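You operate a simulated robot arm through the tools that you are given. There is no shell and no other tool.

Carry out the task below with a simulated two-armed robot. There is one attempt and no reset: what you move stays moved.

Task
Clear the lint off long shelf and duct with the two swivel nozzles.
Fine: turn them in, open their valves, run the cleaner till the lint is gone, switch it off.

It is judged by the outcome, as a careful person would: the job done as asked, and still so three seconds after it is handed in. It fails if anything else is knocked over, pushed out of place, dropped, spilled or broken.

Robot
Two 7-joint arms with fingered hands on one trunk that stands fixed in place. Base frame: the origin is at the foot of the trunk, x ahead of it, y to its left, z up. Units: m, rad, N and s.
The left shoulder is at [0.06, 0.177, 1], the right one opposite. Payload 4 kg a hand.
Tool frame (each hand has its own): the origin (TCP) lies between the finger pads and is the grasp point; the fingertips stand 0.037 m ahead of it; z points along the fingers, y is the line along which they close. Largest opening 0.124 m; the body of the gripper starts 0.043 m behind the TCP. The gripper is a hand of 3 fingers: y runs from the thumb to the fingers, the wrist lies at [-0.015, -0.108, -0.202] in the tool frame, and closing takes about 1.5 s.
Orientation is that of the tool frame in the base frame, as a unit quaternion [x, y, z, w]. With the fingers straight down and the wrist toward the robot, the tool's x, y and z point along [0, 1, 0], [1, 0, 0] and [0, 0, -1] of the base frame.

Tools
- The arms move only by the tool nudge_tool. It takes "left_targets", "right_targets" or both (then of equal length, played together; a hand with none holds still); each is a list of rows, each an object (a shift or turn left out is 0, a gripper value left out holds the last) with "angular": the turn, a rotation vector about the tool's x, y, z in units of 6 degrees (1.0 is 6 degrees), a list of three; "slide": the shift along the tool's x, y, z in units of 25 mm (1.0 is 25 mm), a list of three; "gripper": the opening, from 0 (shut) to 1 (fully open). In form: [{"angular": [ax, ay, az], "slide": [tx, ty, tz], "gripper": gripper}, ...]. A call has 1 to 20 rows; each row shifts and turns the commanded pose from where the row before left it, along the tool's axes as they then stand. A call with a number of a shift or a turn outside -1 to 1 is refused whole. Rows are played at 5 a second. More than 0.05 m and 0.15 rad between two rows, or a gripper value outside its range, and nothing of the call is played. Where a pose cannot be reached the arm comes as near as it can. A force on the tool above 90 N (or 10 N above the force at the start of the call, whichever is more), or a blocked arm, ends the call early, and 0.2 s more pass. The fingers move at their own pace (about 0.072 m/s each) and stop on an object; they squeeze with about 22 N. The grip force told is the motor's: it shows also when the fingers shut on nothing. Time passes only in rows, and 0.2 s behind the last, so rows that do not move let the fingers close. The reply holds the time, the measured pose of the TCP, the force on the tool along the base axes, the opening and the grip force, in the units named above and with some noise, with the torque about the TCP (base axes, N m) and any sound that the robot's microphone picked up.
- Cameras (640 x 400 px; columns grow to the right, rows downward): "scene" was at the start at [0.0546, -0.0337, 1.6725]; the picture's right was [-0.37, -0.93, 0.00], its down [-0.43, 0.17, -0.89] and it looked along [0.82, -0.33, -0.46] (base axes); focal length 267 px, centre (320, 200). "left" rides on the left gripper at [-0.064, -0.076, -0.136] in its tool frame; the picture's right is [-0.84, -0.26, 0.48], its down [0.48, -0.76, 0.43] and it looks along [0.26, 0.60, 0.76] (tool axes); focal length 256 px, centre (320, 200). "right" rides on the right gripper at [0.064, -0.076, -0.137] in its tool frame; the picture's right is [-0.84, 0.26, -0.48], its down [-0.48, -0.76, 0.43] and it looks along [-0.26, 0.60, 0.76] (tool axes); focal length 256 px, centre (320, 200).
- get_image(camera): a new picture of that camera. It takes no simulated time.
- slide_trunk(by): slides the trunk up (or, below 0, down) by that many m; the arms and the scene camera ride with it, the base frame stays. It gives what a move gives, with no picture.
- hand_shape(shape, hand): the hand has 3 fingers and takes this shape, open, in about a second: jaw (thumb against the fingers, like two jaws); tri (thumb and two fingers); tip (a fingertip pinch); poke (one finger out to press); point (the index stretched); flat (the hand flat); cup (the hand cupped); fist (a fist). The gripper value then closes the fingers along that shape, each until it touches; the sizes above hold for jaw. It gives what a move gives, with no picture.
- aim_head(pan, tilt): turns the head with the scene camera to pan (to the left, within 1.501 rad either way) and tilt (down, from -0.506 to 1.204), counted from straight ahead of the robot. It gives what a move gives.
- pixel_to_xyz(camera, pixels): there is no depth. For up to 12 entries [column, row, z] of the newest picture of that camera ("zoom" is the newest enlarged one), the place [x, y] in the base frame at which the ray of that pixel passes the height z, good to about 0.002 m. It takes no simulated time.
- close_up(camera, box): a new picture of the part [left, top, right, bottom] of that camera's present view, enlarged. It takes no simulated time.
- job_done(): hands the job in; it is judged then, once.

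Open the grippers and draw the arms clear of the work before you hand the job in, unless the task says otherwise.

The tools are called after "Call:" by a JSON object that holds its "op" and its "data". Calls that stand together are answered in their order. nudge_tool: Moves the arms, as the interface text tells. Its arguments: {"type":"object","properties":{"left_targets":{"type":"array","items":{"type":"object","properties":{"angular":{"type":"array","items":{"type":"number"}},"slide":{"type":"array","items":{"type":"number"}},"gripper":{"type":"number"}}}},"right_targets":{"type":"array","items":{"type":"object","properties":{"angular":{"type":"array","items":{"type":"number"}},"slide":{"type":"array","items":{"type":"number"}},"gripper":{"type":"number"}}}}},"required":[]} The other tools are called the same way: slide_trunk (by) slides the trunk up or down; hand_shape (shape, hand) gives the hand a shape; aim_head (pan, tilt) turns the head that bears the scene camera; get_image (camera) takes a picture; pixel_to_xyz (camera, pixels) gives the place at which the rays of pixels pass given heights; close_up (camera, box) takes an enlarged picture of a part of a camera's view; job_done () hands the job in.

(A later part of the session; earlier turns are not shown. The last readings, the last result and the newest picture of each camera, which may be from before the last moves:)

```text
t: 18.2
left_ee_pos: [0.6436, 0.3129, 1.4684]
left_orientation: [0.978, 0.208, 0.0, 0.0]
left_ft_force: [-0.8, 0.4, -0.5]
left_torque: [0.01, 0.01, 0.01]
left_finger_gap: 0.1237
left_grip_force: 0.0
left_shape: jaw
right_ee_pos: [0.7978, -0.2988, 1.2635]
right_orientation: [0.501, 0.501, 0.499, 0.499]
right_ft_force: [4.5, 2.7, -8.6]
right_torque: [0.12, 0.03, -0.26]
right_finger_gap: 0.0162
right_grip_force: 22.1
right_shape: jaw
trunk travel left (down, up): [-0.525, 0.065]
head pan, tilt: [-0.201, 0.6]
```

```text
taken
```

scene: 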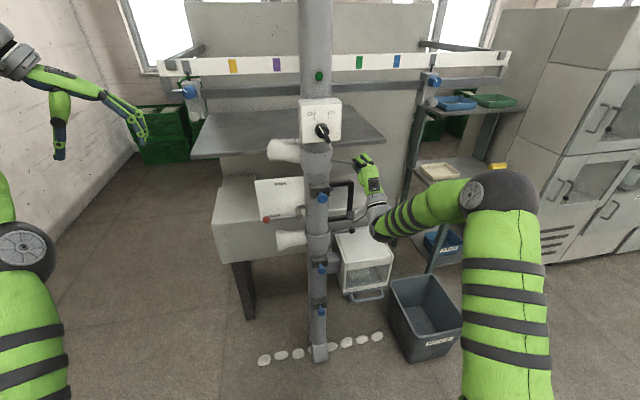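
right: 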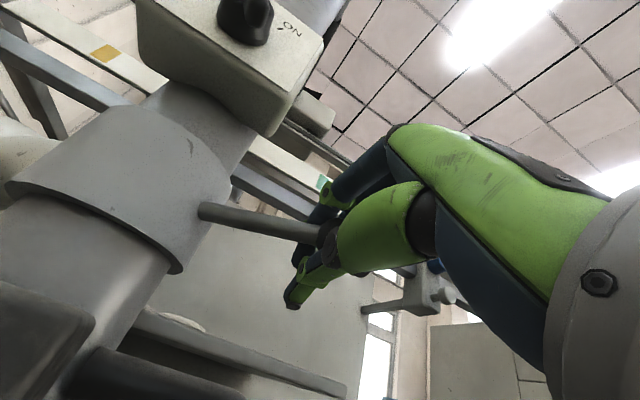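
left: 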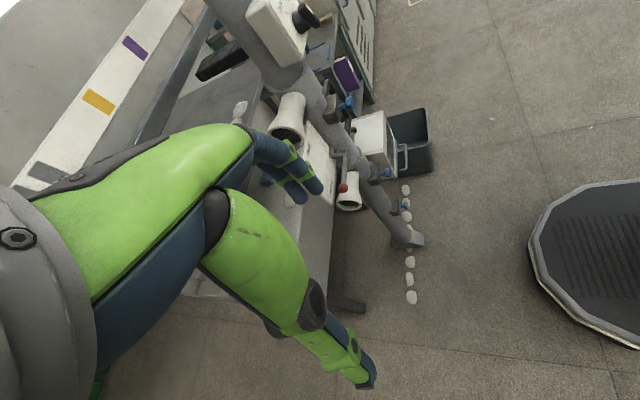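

The nozzle turned with it (its mouth went further back at 285,150) and forces are small. I continue the arc another 36°.

Call:
{"op": "nudge_tool", "data": {"right_targets": [{"slide": [0.34, 0, -0.52]}, {"slide": [0.388, 0, -0.48]}, {"slide": [0.44, 0, -0.44]}, {"slide": [0.48, 0, -0.388]}, {"slide": [0.52, 0, -0.34]}, {"slide": [0.552, 0, -0.28]}, {}]}}

Call:
{"op": "get_image", "data": {"camera": "scene"}}

Call:
{"op": "get_image", "data": {"camera": "right"}}

Call:
{"op": "close_up", "data": {"camera": "scene", "box": [250, 90, 410, 190]}}

```text
t: 19.8
left_ee_pos: [0.6446, 0.3128, 1.4674]
left_orientation: [0.978, 0.208, -0.001, -0.001]
left_ft_force: [0.2, 0.1, 0.0]
left_torque: [-0.04, 0.01, 0.02]
left_finger_gap: 0.1236
left_grip_force: 0.1
left_shape: jaw
right_ee_pos: [0.7395, -0.2323, 1.2641]
right_orientation: [0.501, 0.5, 0.499, 0.5]
right_ft_force: [18.9, -2.8, -6.9]
right_torque: [0.19, -0.03, -1.4]
right_finger_gap: 0.0177
right_grip_force: 21.7
right_shape: jaw
trunk travel left (down, up): [-0.525, 0.065]
head pan, tilt: [-0.201, 0.6]
```

```text
taken
```

scene: 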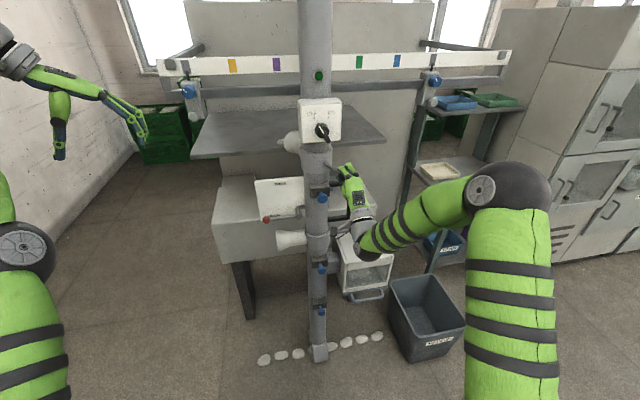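

```text
taken
```

right: 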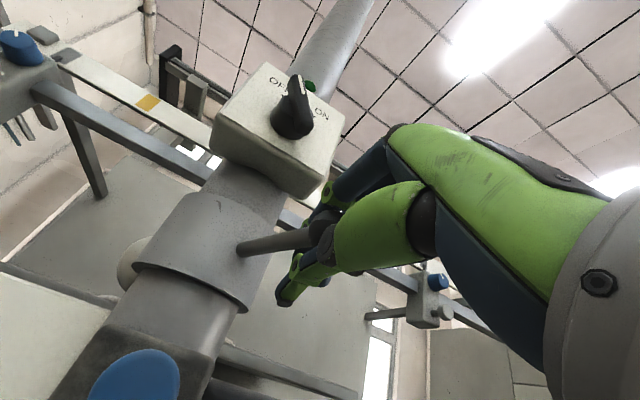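

```text
4.00 times, centred on (330, 140) of scene
```

zoom: 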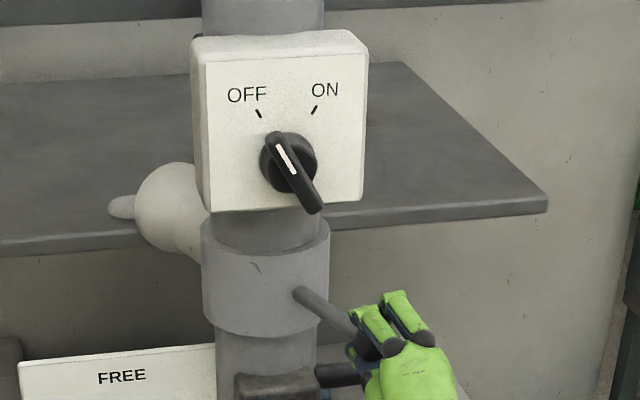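

The nozzle is about 66° in; force 19 N along the rod suggests my radius is slightly long. I finish the arc with a slight inward bias.

Call:
{"op": "nudge_tool", "data": {"right_targets": [{"slide": [0.58, 0, -0.15]}, {"slide": [0.596, 0, -0.1]}, {}]}}

Call:
{"op": "get_image", "data": {"camera": "right"}}

Call:
{"op": "close_up", "data": {"camera": "scene", "box": [250, 90, 410, 190]}}

```text
t: 20.6
left_ee_pos: [0.6435, 0.3129, 1.4679]
left_orientation: [0.978, 0.208, 0.001, 0.0]
left_ft_force: [-0.2, -0.7, 0.5]
left_torque: [0.02, 0.03, -0.01]
left_finger_gap: 0.1236
left_grip_force: 0.0
left_shape: jaw
right_ee_pos: [0.7303, -0.2009, 1.2652]
right_orientation: [0.5, 0.5, 0.501, 0.5]
right_ft_force: [10.6, 1.1, -1.6]
right_torque: [0.02, 0.02, -0.26]
right_finger_gap: 0.0124
right_grip_force: 21.7
right_shape: jaw
trunk travel left (down, up): [-0.525, 0.065]
head pan, tilt: [-0.201, 0.6]
```

```text
taken
```

right: 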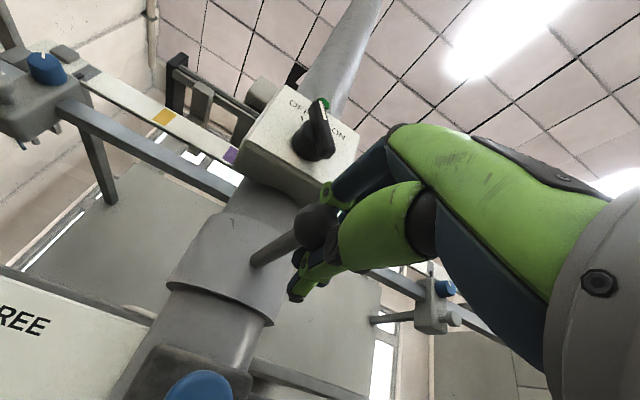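

```text
4.00 times, centred on (330, 140) of scene
```

zoom: 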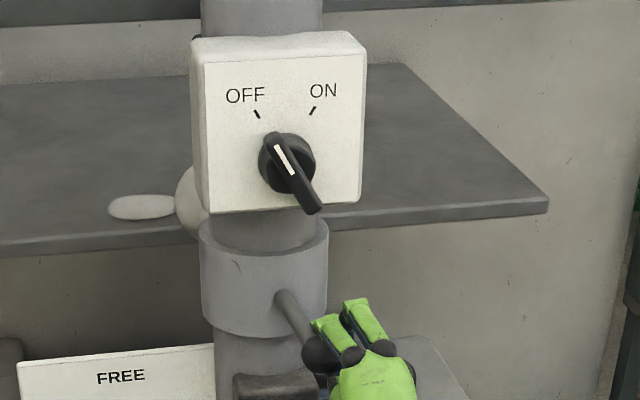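

The ball is slipping out to the left of the fingers (zoom 318,352), but it now can simply be pushed left. I measure where it is.

Call:
{"op": "pixel_to_xyz", "data": {"camera": "scene", "pixels": [[329.5, 178, 1.265], [321, 165, 1.265], [286, 142, 1.215]]}}

Call:
{"op": "pixel_to_xyz", "data": {"camera": "right", "pixels": [[315, 226, 1.265], [252, 262, 1.265]]}}

```text
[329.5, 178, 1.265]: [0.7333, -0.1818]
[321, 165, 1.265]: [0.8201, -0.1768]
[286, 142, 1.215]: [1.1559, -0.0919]
```

```text
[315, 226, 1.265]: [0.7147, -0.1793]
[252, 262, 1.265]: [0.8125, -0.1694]
```

The ball is at about (0.728,-0.181) with the pipe axis at y≈-0.172, so the nozzle is ~86° in. I push it another ~9 mm left to finish, then look.

Call:
{"op": "nudge_tool", "data": {"right_targets": [{"slide": [0.2, 0, 0]}, {"slide": [0.2, 0, 0]}, {}]}}

Call:
{"op": "close_up", "data": {"camera": "scene", "box": [250, 90, 410, 190]}}

Call:
{"op": "get_image", "data": {"camera": "right"}}

Call:
{"op": "pixel_to_xyz", "data": {"camera": "scene", "pixels": [[303, 130, 1.25], [335, 130, 1.25]]}}

```text
t: 21.4
left_ee_pos: [0.6436, 0.3132, 1.4678]
left_orientation: [0.978, 0.208, -0.001, 0.0]
left_ft_force: [0.5, -0.3, 0.2]
left_torque: [-0.03, 0.01, 0.01]
left_finger_gap: 0.1237
left_grip_force: 0.0
left_shape: jaw
right_ee_pos: [0.73, -0.1917, 1.2655]
right_orientation: [0.5, 0.5, 0.501, 0.5]
right_ft_force: [3.5, -0.9, 4.3]
right_torque: [0.08, 0.04, -0.1]
right_finger_gap: 0.009
right_grip_force: 22.3
right_shape: jaw
trunk travel left (down, up): [-0.525, 0.065]
head pan, tilt: [-0.201, 0.6]
```

```text
4.00 times, centred on (330, 140) of scene
```

zoom: 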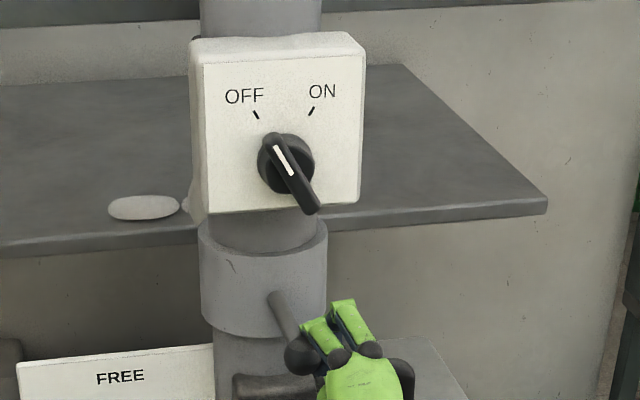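

```text
taken
```

right: 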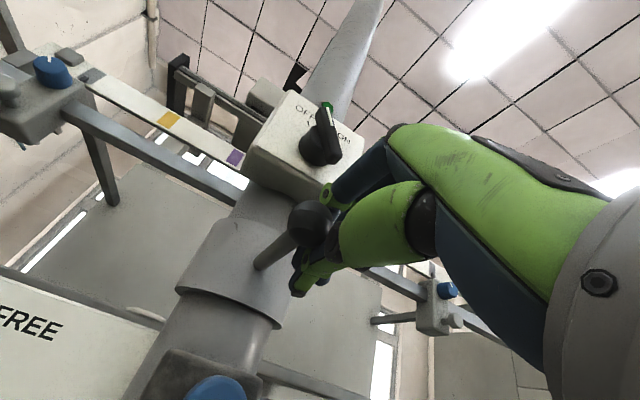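

```text
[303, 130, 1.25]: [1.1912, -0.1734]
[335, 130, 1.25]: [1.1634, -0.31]
```

The upper nozzle now points straight in (ball at y≈-0.172, rod square to the box). I back the right hand off to the side and away, then look at the lower rod and filter box.

Call:
{"op": "nudge_tool", "data": {"right_targets": [{"slide": [-0.6, 0, 0]}, {"slide": [-0.6, 0, -0.3]}, {"slide": [-0.6, 0, -1]}, {"slide": [-0.6, 0, -1]}, {"slide": [-0.6, 0, -1], "gripper": 0.6}, {"slide": [-0.6, 0, -1]}, {"slide": [-0.6, 0, -1]}, {"slide": [-0.6, 0, -0.5]}, {}]}}

Call:
{"op": "get_image", "data": {"camera": "scene"}}

Call:
{"op": "close_up", "data": {"camera": "scene", "box": [230, 90, 390, 190]}}

Call:
{"op": "close_up", "data": {"camera": "scene", "box": [260, 190, 420, 290]}}

Call:
{"op": "close_up", "data": {"camera": "left", "box": [240, 40, 480, 200]}}

```text
t: 23.4
left_ee_pos: [0.6433, 0.3128, 1.4684]
left_orientation: [0.978, 0.208, -0.001, 0.0]
left_ft_force: [-0.2, 0.2, -0.1]
left_torque: [0.03, -0.01, 0.01]
left_finger_gap: 0.1237
left_grip_force: 0.1
left_shape: jaw
right_ee_pos: [0.5826, -0.3136, 1.2658]
right_orientation: [0.5, 0.5, 0.5, 0.5]
right_ft_force: [0.5, 0.0, -0.1]
right_torque: [0.01, 0.0, -0.04]
right_finger_gap: 0.0742
right_grip_force: 0.0
right_shape: jaw
trunk travel left (down, up): [-0.525, 0.065]
head pan, tilt: [-0.201, 0.6]
```

```text
taken
```

scene: 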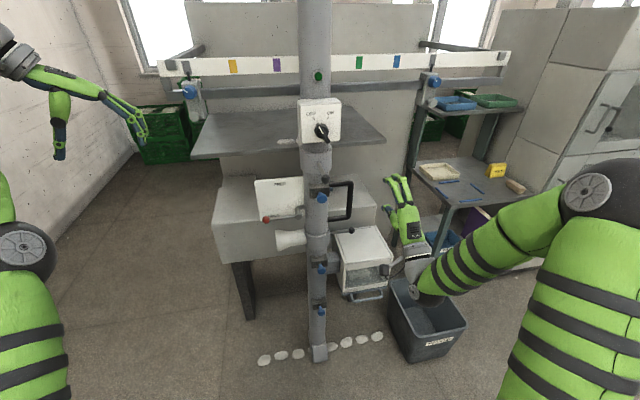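

```text
4.00 times, centred on (310, 140) of scene
```

zoom: 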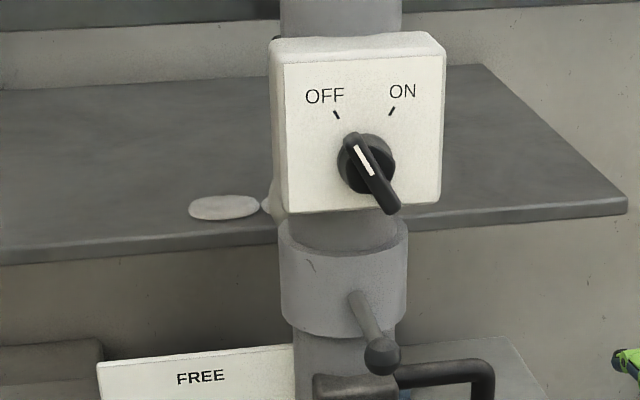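

```text
4.00 times, centred on (340, 240) of scene
```

zoom: 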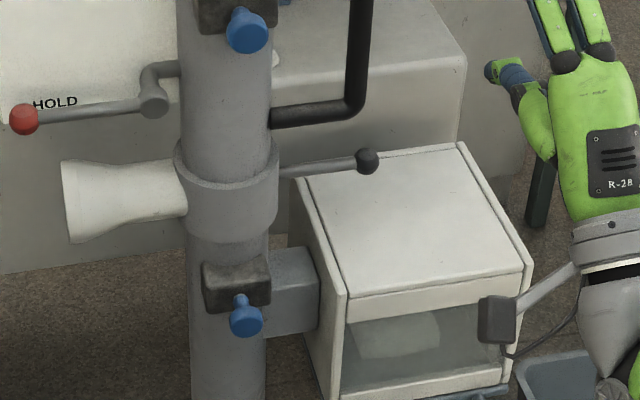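

```text
2.50 times, centred on (360, 120) of left
```

zoom: 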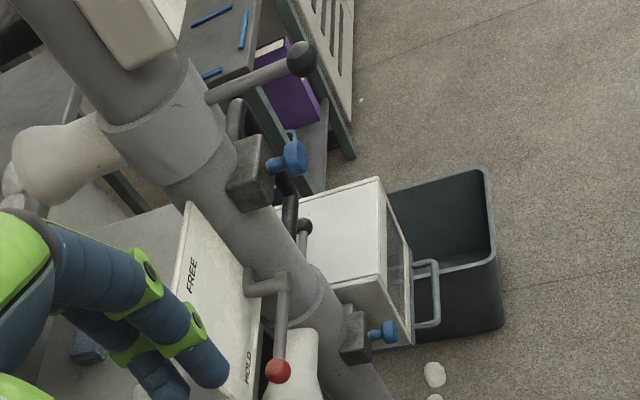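

Upper nozzle is turned in cleanly. I triangulate the filter box top to make sure the hand clears it at the lower rod ball.

Call:
{"op": "pixel_to_xyz", "data": {"camera": "scene", "pixels": [[346.2, 263.7, 0.9], [346.2, 263.7, 0.7], [393.2, 255.5, 0.9], [393.2, 255.5, 0.7], [351.7, 230, 0.93], [351.7, 230, 0.9], [347, 248, 0.9]]}}

Call:
{"op": "pixel_to_xyz", "data": {"camera": "left", "pixels": [[383.2, 150, 0.9], [383.2, 150, 0.7], [384, 112, 0.9], [384, 112, 0.7], [353.6, 131, 0.93], [353.6, 131, 0.9], [353.6, 131, 0.87]]}}

```text
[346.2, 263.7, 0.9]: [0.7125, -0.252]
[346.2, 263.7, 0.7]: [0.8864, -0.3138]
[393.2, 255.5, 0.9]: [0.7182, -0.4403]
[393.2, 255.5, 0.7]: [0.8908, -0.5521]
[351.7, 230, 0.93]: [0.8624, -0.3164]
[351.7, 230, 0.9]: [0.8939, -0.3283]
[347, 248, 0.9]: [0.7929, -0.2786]
```

```text
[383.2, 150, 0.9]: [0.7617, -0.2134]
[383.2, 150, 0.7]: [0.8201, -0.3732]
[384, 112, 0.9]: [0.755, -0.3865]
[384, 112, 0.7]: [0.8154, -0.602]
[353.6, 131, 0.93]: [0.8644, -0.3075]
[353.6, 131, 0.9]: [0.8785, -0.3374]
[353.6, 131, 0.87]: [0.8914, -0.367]
```

Box top is at z≈0.82 with front edge x≈0.785; the lower ball at (0.874,-0.322,0.915). To keep the wrist above the box I pitch the fingers 30° down and go to a standoff at (0.70,-0.322,0.915).

Call:
{"op": "nudge_tool", "data": {"right_targets": [{"angular": [1, 0, 0]}, {"angular": [1, 0, 0]}, {"angular": [1, 0, 0]}, {"angular": [1, 0, 0]}, {"angular": [1, 0, 0]}, {"slide": [-0.027, -0.815, 0.921]}, {"slide": [-0.027, -0.815, 0.921]}, {"slide": [-0.027, -0.815, 0.921]}, {"slide": [-0.027, -0.815, 0.921]}, {"slide": [-0.027, -0.815, 0.921]}, {"slide": [-0.027, -0.815, 0.921]}, {"slide": [-0.027, -0.815, 0.921]}, {"slide": [-0.027, -0.815, 0.921]}, {"slide": [-0.027, -0.815, 0.921]}, {"slide": [-0.027, -0.815, 0.921]}, {"slide": [-0.027, -0.815, 0.921]}, {"slide": [-0.027, -0.815, 0.921]}, {}]}}

Call:
{"op": "get_image", "data": {"camera": "scene"}}

Call:
{"op": "get_image", "data": {"camera": "right"}}

Call:
{"op": "get_image", "data": {"camera": "left"}}

```text
t: 27.2
left_ee_pos: [0.6434, 0.3126, 1.4683]
left_orientation: [0.978, 0.208, 0.0, 0.0]
left_ft_force: [-0.1, 0.6, -0.4]
left_torque: [0.0, -0.01, -0.02]
left_finger_gap: 0.1235
left_grip_force: 0.1
left_shape: jaw
right_ee_pos: [0.7029, -0.3202, 0.9154]
right_orientation: [0.613, 0.612, 0.353, 0.354]
right_ft_force: [-0.6, -0.1, -0.1]
right_torque: [0.03, -0.02, -0.01]
right_finger_gap: 0.0743
right_grip_force: 0.1
right_shape: jaw
trunk travel left (down, up): [-0.525, 0.065]
head pan, tilt: [-0.201, 0.6]
```

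```text
taken
```

scene: 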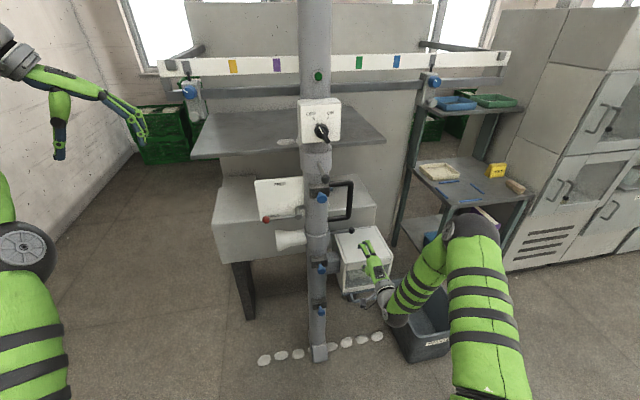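

```text
taken
```

right: 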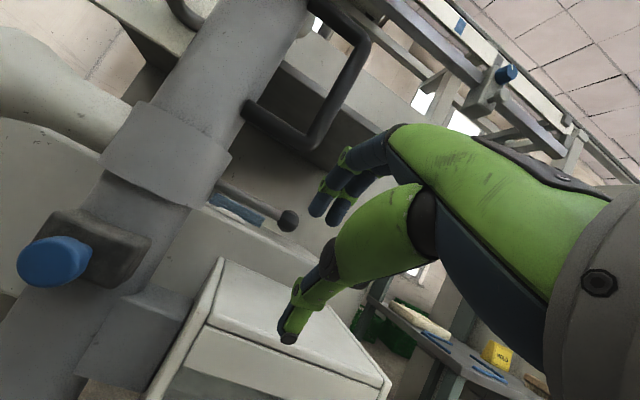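

```text
taken
```

left: 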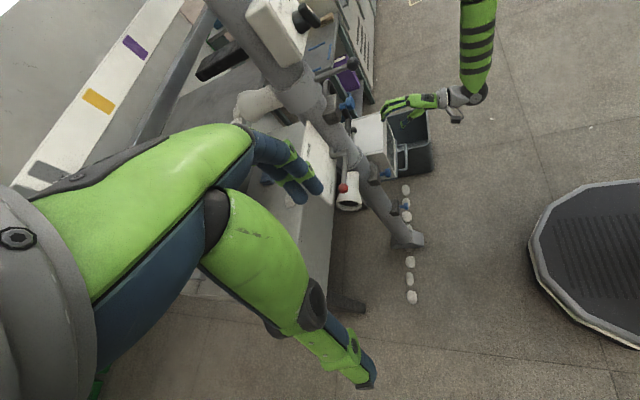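

Standoff good; the ball is ahead at (288,222) in the right view. I narrow the jaws a bit and advance 0.171 m horizontally.

Call:
{"op": "nudge_tool", "data": {"right_targets": [{"slide": [0, 0.489, 0.846], "gripper": 0.5}, {"slide": [0, 0.489, 0.846]}, {"slide": [0, 0.489, 0.846]}, {"slide": [0, 0.489, 0.846]}, {"slide": [0, 0.489, 0.846]}, {"slide": [0, 0.489, 0.846]}, {"slide": [0, 0.489, 0.846]}, {}]}}

Call:
{"op": "get_image", "data": {"camera": "right"}}

Call:
{"op": "close_up", "data": {"camera": "scene", "box": [280, 190, 440, 290]}}

Call:
{"op": "close_up", "data": {"camera": "left", "box": [300, 60, 460, 180]}}

```text
t: 29.0
left_ee_pos: [0.6421, 0.313, 1.4681]
left_orientation: [0.978, 0.208, 0.0, 0.0]
left_ft_force: [0.4, 0.2, 0.2]
left_torque: [-0.03, 0.0, -0.01]
left_finger_gap: 0.1236
left_grip_force: 0.0
left_shape: jaw
right_ee_pos: [0.8715, -0.3185, 0.9157]
right_orientation: [0.612, 0.613, 0.354, 0.353]
right_ft_force: [-1.0, 0.3, 0.6]
right_torque: [-0.01, 0.04, 0.01]
right_finger_gap: 0.0624
right_grip_force: 0.0
right_shape: jaw
trunk travel left (down, up): [-0.525, 0.065]
head pan, tilt: [-0.201, 0.6]
```

```text
taken
```

right: 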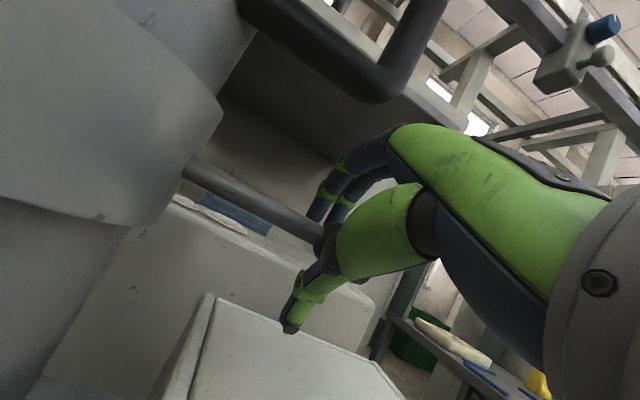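

```text
4.00 times, centred on (360, 240) of scene
```

zoom: 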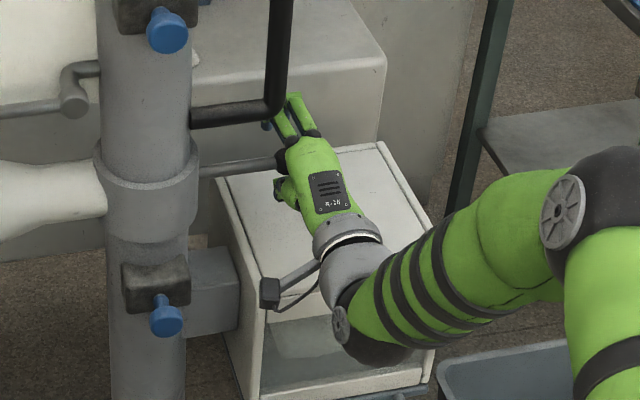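

```text
3.33 times, centred on (380, 120) of left
```

zoom: 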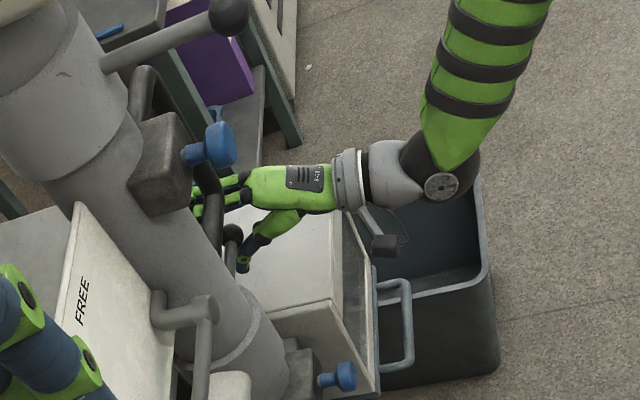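

The ball lies between pads as before at (325,240), no contact. I close.

Call:
{"op": "nudge_tool", "data": {"right_targets": [{"gripper": 0.3}, {"gripper": 0.0}, {"gripper": 0.0}, {"gripper": 0.0}, {"gripper": 0.0}, {"gripper": 0.0}, {"gripper": 0.0}]}}

Call:
{"op": "get_image", "data": {"camera": "right"}}

Call:
{"op": "close_up", "data": {"camera": "right", "box": [150, 170, 310, 270]}}

```text
t: 30.6
left_ee_pos: [0.6439, 0.3124, 1.4683]
left_orientation: [0.978, 0.209, 0.001, 0.001]
left_ft_force: [0.1, 0.4, 0.2]
left_torque: [-0.01, 0.01, -0.02]
left_finger_gap: 0.1236
left_grip_force: 0.1
left_shape: jaw
right_ee_pos: [0.872, -0.3194, 0.9131]
right_orientation: [0.613, 0.613, 0.352, 0.352]
right_ft_force: [-6.0, 3.9, -13.1]
right_torque: [0.01, -0.14, -0.01]
right_finger_gap: 0.0169
right_grip_force: 22.2
right_shape: jaw
trunk travel left (down, up): [-0.525, 0.065]
head pan, tilt: [-0.201, 0.6]
```

```text
taken
```

right: 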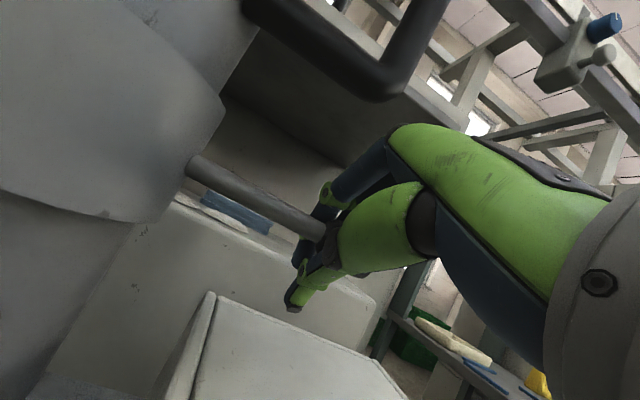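

```text
4.00 times, centred on (230, 220) of right
```

zoom: 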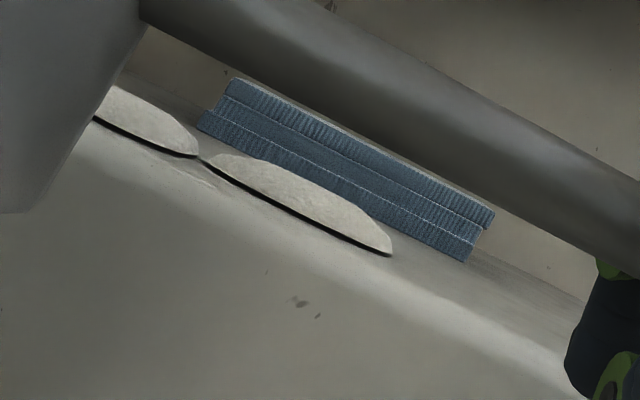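

Gripped. The right view also reveals a folded blue cloth lying on the duct behind the lint (225-270,195-235). I locate it and the duct lint before turning this nozzle.

Call:
{"op": "pixel_to_xyz", "data": {"camera": "right", "pixels": [[247.5, 232.5, 0.9], [247.5, 232.5, 0.85], [247.5, 232.5, 0.8], [266, 235, 0.85], [266, 235, 0.8], [208, 190, 0.85], [208, 190, 0.8], [199, 202, 0.85], [199, 202, 0.8]]}}

Call:
{"op": "close_up", "data": {"camera": "scene", "box": [320, 175, 360, 215]}}

Call:
{"op": "pixel_to_xyz", "data": {"camera": "scene", "pixels": [[329.5, 206, 0.9], [329.5, 206, 0.85], [329.5, 206, 0.8], [333, 190, 0.85], [333, 190, 0.8]]}}

Call:
{"op": "close_up", "data": {"camera": "left", "box": [220, 150, 340, 230]}}

```text
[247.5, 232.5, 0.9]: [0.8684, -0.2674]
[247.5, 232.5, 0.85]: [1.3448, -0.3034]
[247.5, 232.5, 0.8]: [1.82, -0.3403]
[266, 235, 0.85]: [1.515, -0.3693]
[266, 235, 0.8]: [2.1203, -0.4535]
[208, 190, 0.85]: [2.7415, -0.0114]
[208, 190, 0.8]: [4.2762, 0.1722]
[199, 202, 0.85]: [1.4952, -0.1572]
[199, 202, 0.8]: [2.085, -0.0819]
```

```text
10.00 times, centred on (340, 195) of scene
```

zoom: 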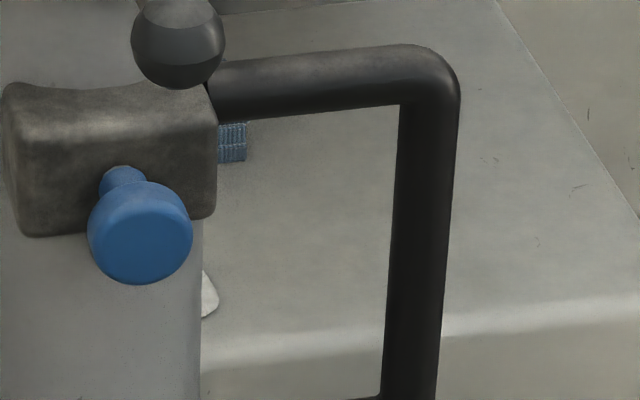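

```text
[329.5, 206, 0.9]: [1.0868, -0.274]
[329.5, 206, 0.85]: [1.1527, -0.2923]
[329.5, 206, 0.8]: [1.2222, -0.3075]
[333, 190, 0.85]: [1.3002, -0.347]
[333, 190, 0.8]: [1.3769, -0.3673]
```

```text
5.00 times, centred on (280, 190) of left
```

zoom: 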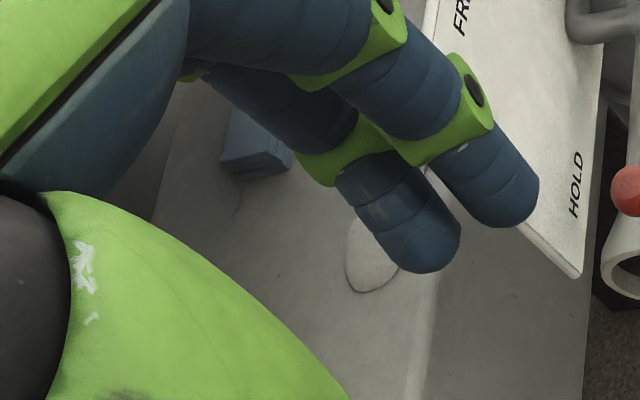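

The duct top is at z≈0.873 with lint at x≈1.12; the cloth is well behind at x≥1.2, out of the nozzle's sweep (max x≈1.05), so I leave it. I swing the lower ball through the first 36° of its arc.

Call:
{"op": "nudge_tool", "data": {"right_targets": [{"slide": [0, -0.08, 0.05]}, {"slide": [0.03, -0.31, -0.537]}, {"slide": [0.096, -0.306, -0.53]}, {"slide": [0.16, -0.298, -0.516]}, {"slide": [0.224, -0.29, -0.502]}, {"slide": [0.28, -0.276, -0.478]}, {"slide": [0.34, -0.26, -0.45]}, {}]}}

Call:
{"op": "get_image", "data": {"camera": "right"}}

Call:
{"op": "close_up", "data": {"camera": "scene", "box": [260, 190, 420, 290]}}

```text
t: 32.4
left_ee_pos: [0.6448, 0.3123, 1.4676]
left_orientation: [0.978, 0.207, 0.0, 0.0]
left_ft_force: [0.5, -0.4, -0.2]
left_torque: [-0.01, 0.01, 0.0]
left_finger_gap: 0.1237
left_grip_force: 0.1
left_shape: jaw
right_ee_pos: [0.7862, -0.2944, 0.9121]
right_orientation: [0.613, 0.613, 0.353, 0.353]
right_ft_force: [5.5, -4.5, -11.4]
right_torque: [0.27, 0.07, -0.89]
right_finger_gap: 0.0164
right_grip_force: 22.6
right_shape: jaw
trunk travel left (down, up): [-0.525, 0.065]
head pan, tilt: [-0.201, 0.6]
```

```text
taken
```

right: 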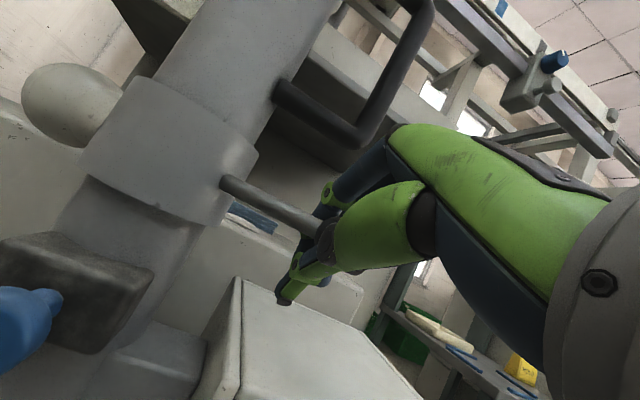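

```text
4.00 times, centred on (340, 240) of scene
```

zoom: 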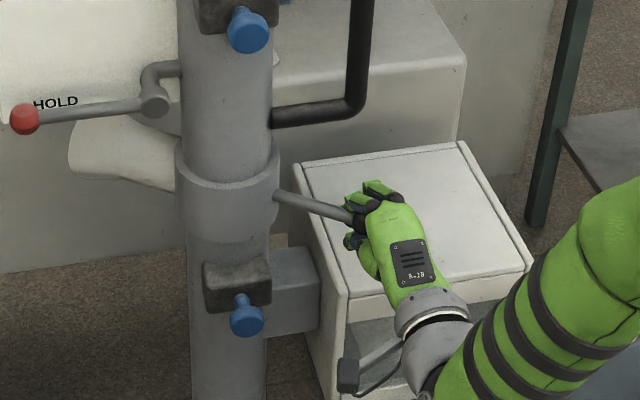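

The lower nozzle follows. I continue through rows for the next ~30°.

Call:
{"op": "nudge_tool", "data": {"right_targets": [{"slide": [0.388, -0.24, -0.416]}, {"slide": [0.44, -0.22, -0.381]}, {"slide": [0.48, -0.18, -0.31]}, {"slide": [0.52, -0.15, -0.26]}, {"slide": [0.552, -0.11, -0.19]}, {}]}}

Call:
{"op": "get_image", "data": {"camera": "right"}}

Call:
{"op": "close_up", "data": {"camera": "scene", "box": [260, 190, 420, 290]}}

```text
t: 33.8
left_ee_pos: [0.64, 0.3104, 1.4701]
left_orientation: [0.978, 0.208, 0.001, 0.0]
left_ft_force: [0.0, 0.5, 0.6]
left_torque: [-0.03, 0.02, -0.02]
left_finger_gap: 0.1237
left_grip_force: 0.1
left_shape: jaw
right_ee_pos: [0.7409, -0.2355, 0.9117]
right_orientation: [0.614, 0.612, 0.353, 0.353]
right_ft_force: [-23.4, -27.0, -5.2]
right_torque: [0.77, -0.34, -1.62]
right_finger_gap: 0.0223
right_grip_force: 21.6
right_shape: jaw
trunk travel left (down, up): [-0.525, 0.065]
head pan, tilt: [-0.201, 0.6]
```

```text
taken
```

right: 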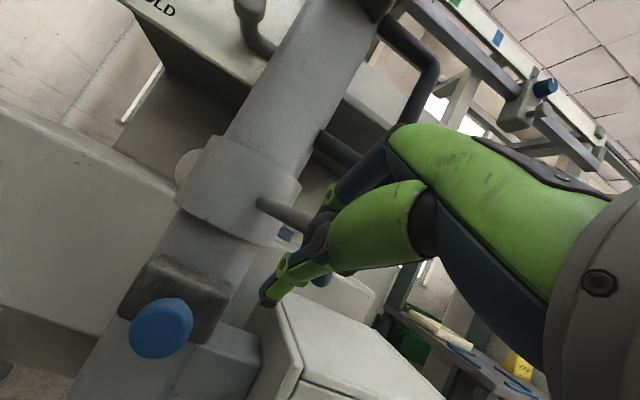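

```text
4.00 times, centred on (340, 240) of scene
```

zoom: 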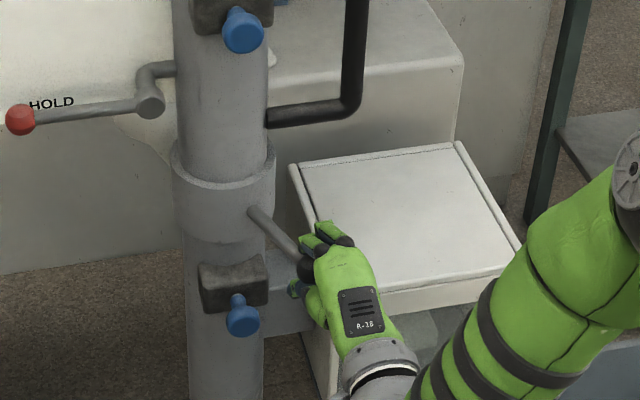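

Fingers are twisting against the rod (27 N side force, pipe flexed slightly left). I open the jaws to relieve it, then I'll push the ball from its right side instead.

Call:
{"op": "nudge_tool", "data": {"right_targets": [{"gripper": 0.35}, {"gripper": 0.35}, {"gripper": 0.35}, {"gripper": 0.35}]}}

Call:
{"op": "get_image", "data": {"camera": "right"}}

Call:
{"op": "close_up", "data": {"camera": "scene", "box": [260, 190, 420, 290]}}

```text
t: 34.8
left_ee_pos: [0.6432, 0.3125, 1.468]
left_orientation: [0.978, 0.209, 0.0, 0.0]
left_ft_force: [0.1, 0.3, 0.8]
left_torque: [0.02, 0.02, -0.01]
left_finger_gap: 0.1238
left_grip_force: 0.1
left_shape: jaw
right_ee_pos: [0.7418, -0.232, 0.9099]
right_orientation: [0.614, 0.614, 0.351, 0.351]
right_ft_force: [-8.3, -2.6, -13.6]
right_torque: [0.04, -0.45, -0.02]
right_finger_gap: 0.0273
right_grip_force: 19.7
right_shape: jaw
trunk travel left (down, up): [-0.525, 0.065]
head pan, tilt: [-0.201, 0.6]
```

```text
taken
```

right: 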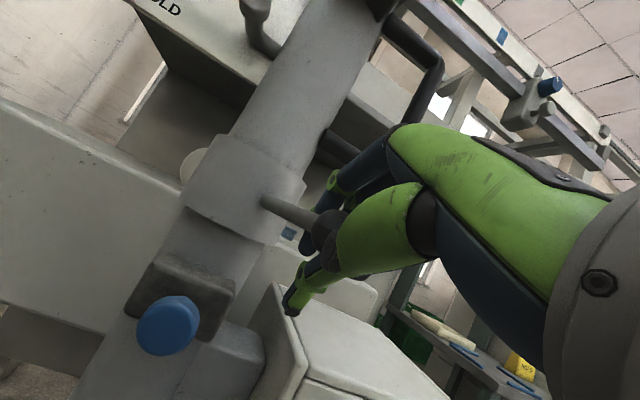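

```text
4.00 times, centred on (340, 240) of scene
```

zoom: 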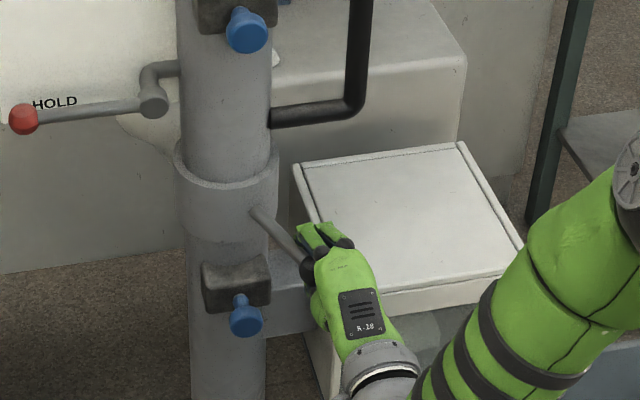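

Pipe sprang back. The jaws haven't fully freed (gap 27 mm), so I open further.

Call:
{"op": "nudge_tool", "data": {"right_targets": [{"gripper": 0.6}, {"gripper": 0.6}, {"gripper": 0.6}, {"gripper": 0.6}]}}

Call:
{"op": "get_image", "data": {"camera": "right"}}

Call:
{"op": "close_up", "data": {"camera": "scene", "box": [300, 220, 380, 270]}}

```text
t: 35.8
left_ee_pos: [0.6418, 0.3126, 1.4687]
left_orientation: [0.978, 0.208, 0.0, 0.0]
left_ft_force: [-0.9, -0.6, -0.5]
left_torque: [-0.04, 0.04, -0.01]
left_finger_gap: 0.1239
left_grip_force: 0.0
left_shape: jaw
right_ee_pos: [0.7424, -0.2323, 0.9133]
right_orientation: [0.612, 0.612, 0.354, 0.354]
right_ft_force: [0.5, 0.8, -0.5]
right_torque: [0.0, -0.01, 0.04]
right_finger_gap: 0.0747
right_grip_force: 0.1
right_shape: jaw
trunk travel left (down, up): [-0.525, 0.065]
head pan, tilt: [-0.201, 0.6]
```

```text
taken
```

right: 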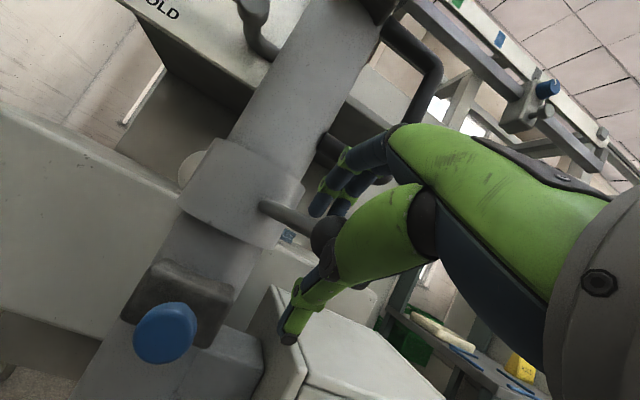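

```text
8.00 times, centred on (340, 245) of scene
```

zoom: 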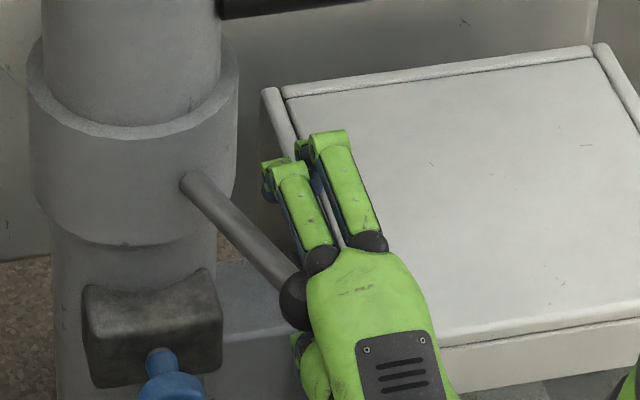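

The ball is free at (336,257). I shift the hand 50 mm right, shut the fingers, ready to push the ball left with their side.

Call:
{"op": "nudge_tool", "data": {"right_targets": [{"slide": [-1, 0, 0]}, {"slide": [-1, 0, 0]}, {"gripper": 0.0}, {"gripper": 0.0}, {"gripper": 0.0}, {"gripper": 0.0}, {"gripper": 0.0}, {"gripper": 0.0}]}}

Call:
{"op": "get_image", "data": {"camera": "right"}}

Call:
{"op": "close_up", "data": {"camera": "scene", "box": [300, 220, 380, 270]}}

Call:
{"op": "pixel_to_xyz", "data": {"camera": "scene", "pixels": [[336.6, 257.5, 0.915], [324, 243, 0.915]]}}

```text
t: 37.6
left_ee_pos: [0.643, 0.3122, 1.4672]
left_orientation: [0.978, 0.208, 0.0, 0.0]
left_ft_force: [-0.8, 0.5, 0.9]
left_torque: [-0.01, 0.02, 0.01]
left_finger_gap: 0.1239
left_grip_force: 0.0
left_shape: jaw
right_ee_pos: [0.7413, -0.2808, 0.9129]
right_orientation: [0.613, 0.612, 0.352, 0.354]
right_ft_force: [0.1, 0.1, -1.2]
right_torque: [0.03, -0.01, -0.01]
right_finger_gap: 0.0002
right_grip_force: 21.9
right_shape: jaw
trunk travel left (down, up): [-0.525, 0.065]
head pan, tilt: [-0.201, 0.6]
```

```text
taken
```

right: 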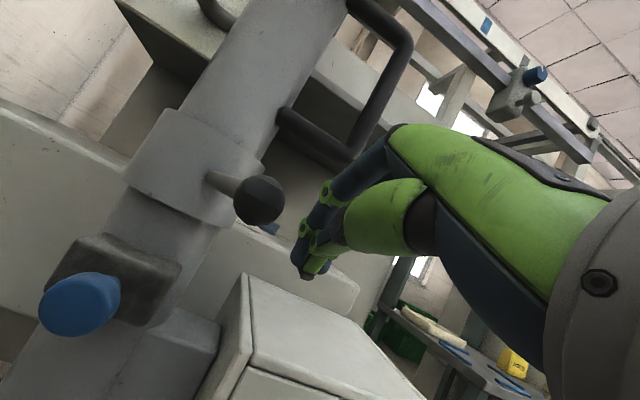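

```text
8.00 times, centred on (340, 245) of scene
```

zoom: 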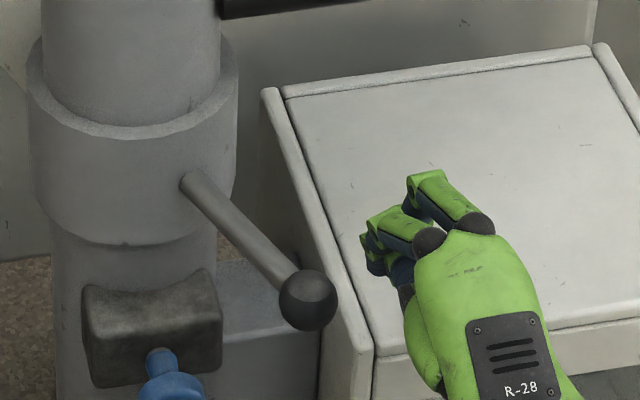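

```text
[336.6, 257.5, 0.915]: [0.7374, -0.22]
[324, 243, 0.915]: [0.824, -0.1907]
```

The ball is free at (0.737,-0.226), nozzle ~69° in; fingers shut to its right. I push left 50 mm and check.

Call:
{"op": "nudge_tool", "data": {"right_targets": [{"slide": [0.5, 0, 0]}, {"slide": [0.5, 0, 0]}, {"slide": [0.5, 0, 0]}, {"slide": [0.5, 0, 0]}, {}]}}

Call:
{"op": "close_up", "data": {"camera": "scene", "box": [280, 220, 360, 270]}}

Call:
{"op": "get_image", "data": {"camera": "right"}}

```text
t: 38.8
left_ee_pos: [0.6414, 0.313, 1.4677]
left_orientation: [0.978, 0.209, 0.0, 0.0]
left_ft_force: [0.4, -0.2, 0.1]
left_torque: [0.02, -0.02, 0.03]
left_finger_gap: 0.1237
left_grip_force: 0.1
left_shape: jaw
right_ee_pos: [0.742, -0.233, 0.9119]
right_orientation: [0.613, 0.613, 0.353, 0.353]
right_ft_force: [-1.5, -1.8, 0.5]
right_torque: [0.04, -0.04, 0.06]
right_finger_gap: 0.0001
right_grip_force: 21.9
right_shape: jaw
trunk travel left (down, up): [-0.525, 0.065]
head pan, tilt: [-0.201, 0.6]
```

```text
8.00 times, centred on (320, 245) of scene
```

zoom: 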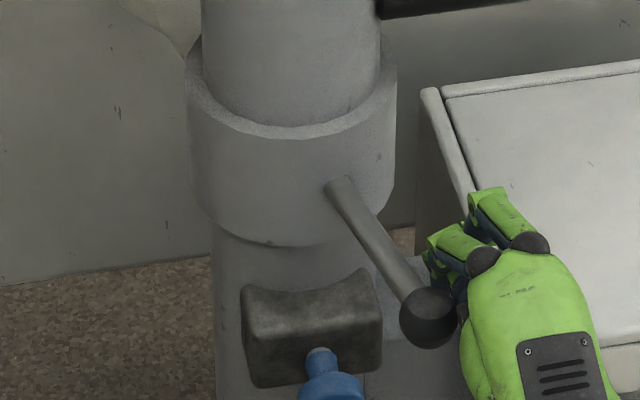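

```text
taken
```

right: 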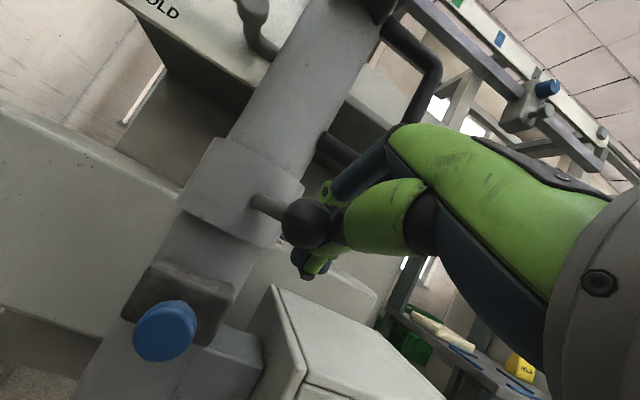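

Contact made with tiny force; the ball is at (333.5,259.6), about y -0.207. I push another 34 mm.

Call:
{"op": "nudge_tool", "data": {"right_targets": [{"slide": [0.45, 0, 0]}, {"slide": [0.45, 0, 0]}, {"slide": [0.45, 0, 0]}, {}]}}

Call:
{"op": "close_up", "data": {"camera": "scene", "box": [280, 220, 360, 270]}}

Call:
{"op": "get_image", "data": {"camera": "right"}}

Call:
{"op": "pixel_to_xyz", "data": {"camera": "scene", "pixels": [[320, 260, 0.915], [325, 260, 0.915], [330, 260, 0.915], [320, 240, 0.915]]}}

```text
t: 39.8
left_ee_pos: [0.6425, 0.3116, 1.4683]
left_orientation: [0.978, 0.207, 0.0, 0.0]
left_ft_force: [0.0, 0.6, 0.3]
left_torque: [0.01, -0.04, -0.01]
left_finger_gap: 0.1237
left_grip_force: 0.1
left_shape: jaw
right_ee_pos: [0.7417, -0.1993, 0.9119]
right_orientation: [0.613, 0.612, 0.353, 0.354]
right_ft_force: [-0.4, -1.3, -0.8]
right_torque: [-0.01, 0.0, 0.03]
right_finger_gap: 0.0
right_grip_force: 21.8
right_shape: jaw
trunk travel left (down, up): [-0.525, 0.065]
head pan, tilt: [-0.201, 0.6]
```

```text
8.00 times, centred on (320, 245) of scene
```

zoom: 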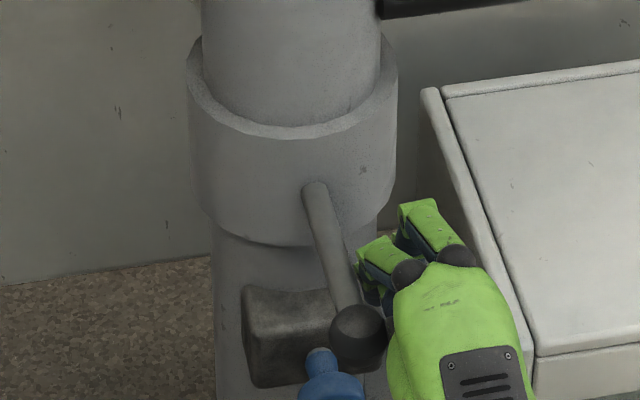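

```text
taken
```

right: 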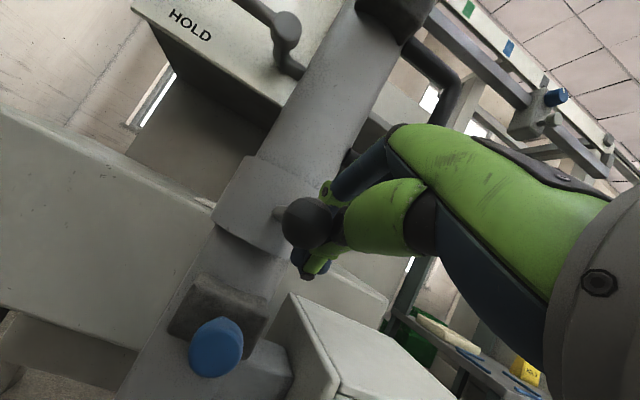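

```text
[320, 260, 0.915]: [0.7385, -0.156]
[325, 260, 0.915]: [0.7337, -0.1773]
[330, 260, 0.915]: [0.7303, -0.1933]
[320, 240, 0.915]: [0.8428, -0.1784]
```

The lower ball is at (0.727,-0.175): nozzle square in. I back the hand off to the right and away, then level it and roll it so that the jaws close sideways for the valve knobs.

Call:
{"op": "nudge_tool", "data": {"right_targets": [{"slide": [-0.8, 0, 0]}, {"slide": [-0.8, -0.1, -0.2]}, {"slide": [0, -0.5, -0.866]}, {"slide": [0, -0.5, -0.866]}, {"slide": [0, -0.5, -0.866]}, {"slide": [0, -0.5, -0.866]}, {"slide": [0, -0.5, -0.866]}, {"slide": [0, -0.5, -0.866]}, {"slide": [0, -0.5, -0.866]}, {"angular": [-1, 0, 0]}, {"angular": [-1, 0, 0]}, {"angular": [-1, 0, 0]}, {"angular": [-1, 0, 0]}, {"angular": [-1, 0, 0]}, {"gripper": 0.5}]}}

Call:
{"op": "nudge_tool", "data": {"right_targets": [{"angular": [0, 0, -1]}, {"angular": [0, 0, -1]}, {"angular": [0, 0, -1]}, {"angular": [0, 0, -1]}, {"angular": [0, 0, -1]}, {"angular": [0, 0, -1]}, {"angular": [0, 0, -1]}, {"angular": [0, 0, -1]}, {"angular": [0, 0, -1]}, {"angular": [0, 0, -1]}, {"angular": [0, 0, -1]}, {"angular": [0, 0, -1]}, {"angular": [0, 0, -1]}, {"angular": [0, 0, -1]}, {"angular": [0, 0, -1]}, {}]}}

Call:
{"op": "get_image", "data": {"camera": "scene"}}

Call:
{"op": "get_image", "data": {"camera": "right"}}

Call:
{"op": "get_image", "data": {"camera": "left"}}

```text
t: 43.0
left_ee_pos: [0.6417, 0.313, 1.468]
left_orientation: [0.978, 0.207, 0.002, 0.0]
left_ft_force: [0.0, 0.3, -0.3]
left_torque: [0.0, -0.01, 0.01]
left_finger_gap: 0.1236
left_grip_force: 0.1
left_shape: jaw
right_ee_pos: [0.5596, -0.2391, 0.9147]
right_orientation: [0.499, 0.5, 0.501, 0.5]
right_ft_force: [-0.1, -0.1, 0.2]
right_torque: [-0.03, 0.01, -0.01]
right_finger_gap: 0.0608
right_grip_force: 0.1
right_shape: jaw
trunk travel left (down, up): [-0.525, 0.065]
head pan, tilt: [-0.201, 0.6]
```

```text
t: 46.4
left_ee_pos: [0.6425, 0.3132, 1.4689]
left_orientation: [0.978, 0.208, 0.0, 0.001]
left_ft_force: [-0.3, -0.4, 0.0]
left_torque: [0.0, 0.01, 0.01]
left_finger_gap: 0.1237
left_grip_force: 0.2
left_shape: jaw
right_ee_pos: [0.5604, -0.2384, 0.9121]
right_orientation: [-0.001, 0.707, -0.001, 0.707]
right_ft_force: [1.0, 0.4, 0.2]
right_torque: [0.01, 0.01, 0.04]
right_finger_gap: 0.0615
right_grip_force: 0.1
right_shape: jaw
trunk travel left (down, up): [-0.525, 0.065]
head pan, tilt: [-0.201, 0.6]
```

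```text
taken
```

scene: 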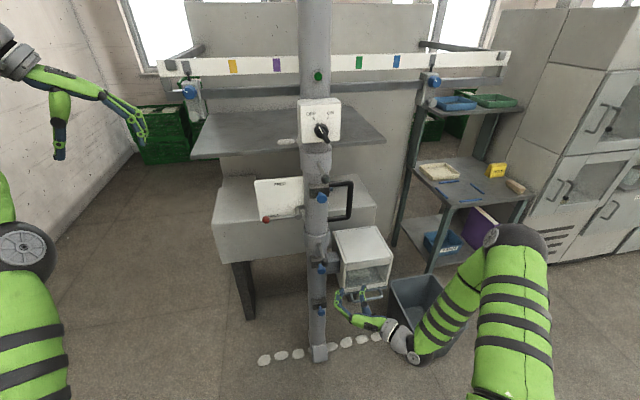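

```text
taken
```

right: 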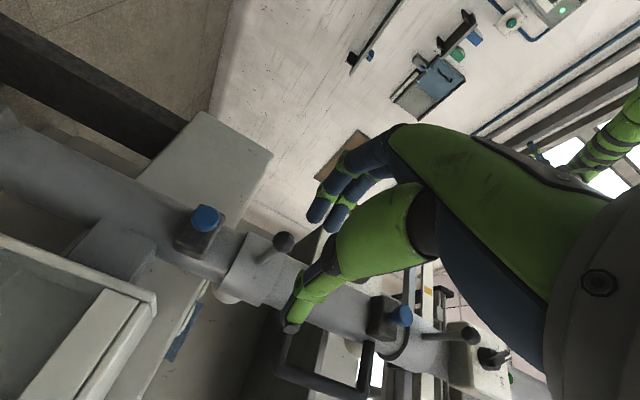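

```text
taken
```

left: 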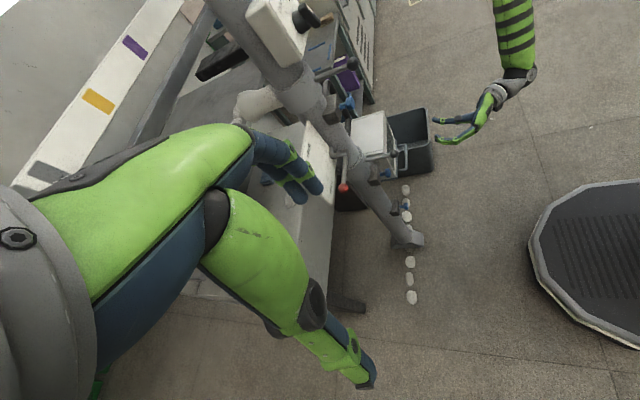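

The jaws now close sideways. I triangulate valve 2's blue head using right (205,218) and scene (322,268).

Call:
{"op": "close_up", "data": {"camera": "right", "box": [160, 180, 320, 280]}}

Call:
{"op": "close_up", "data": {"camera": "scene", "box": [300, 250, 348, 280]}}

Call:
{"op": "close_up", "data": {"camera": "left", "box": [330, 80, 450, 230]}}

```text
4.00 times, centred on (240, 230) of right
```

zoom: 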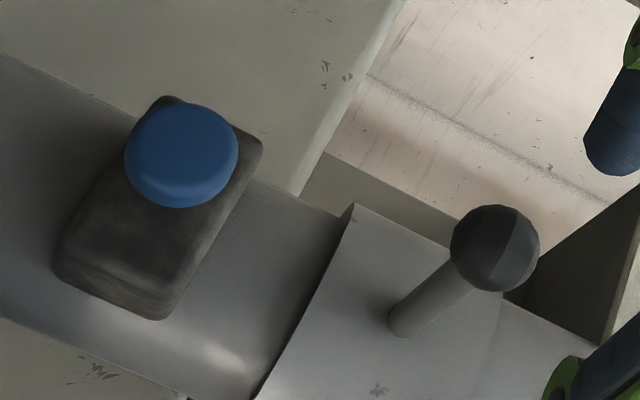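

```text
13.33 times, centred on (324, 265) of scene
```

zoom: 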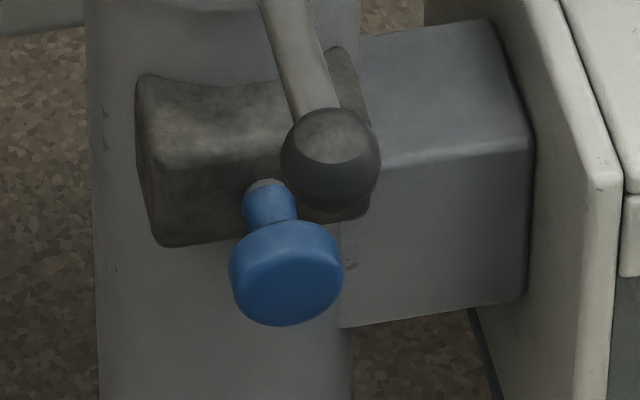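

```text
2.67 times, centred on (390, 155) of left
```

zoom: 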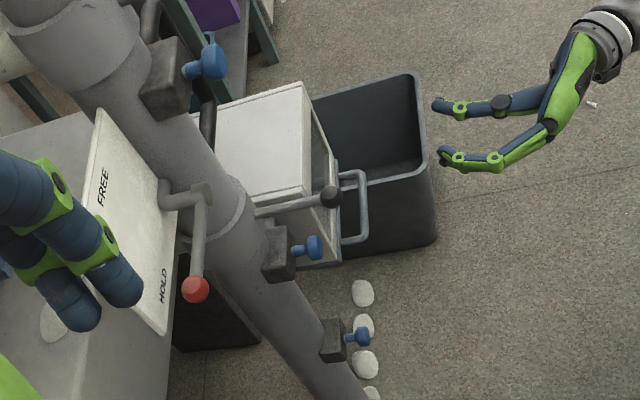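

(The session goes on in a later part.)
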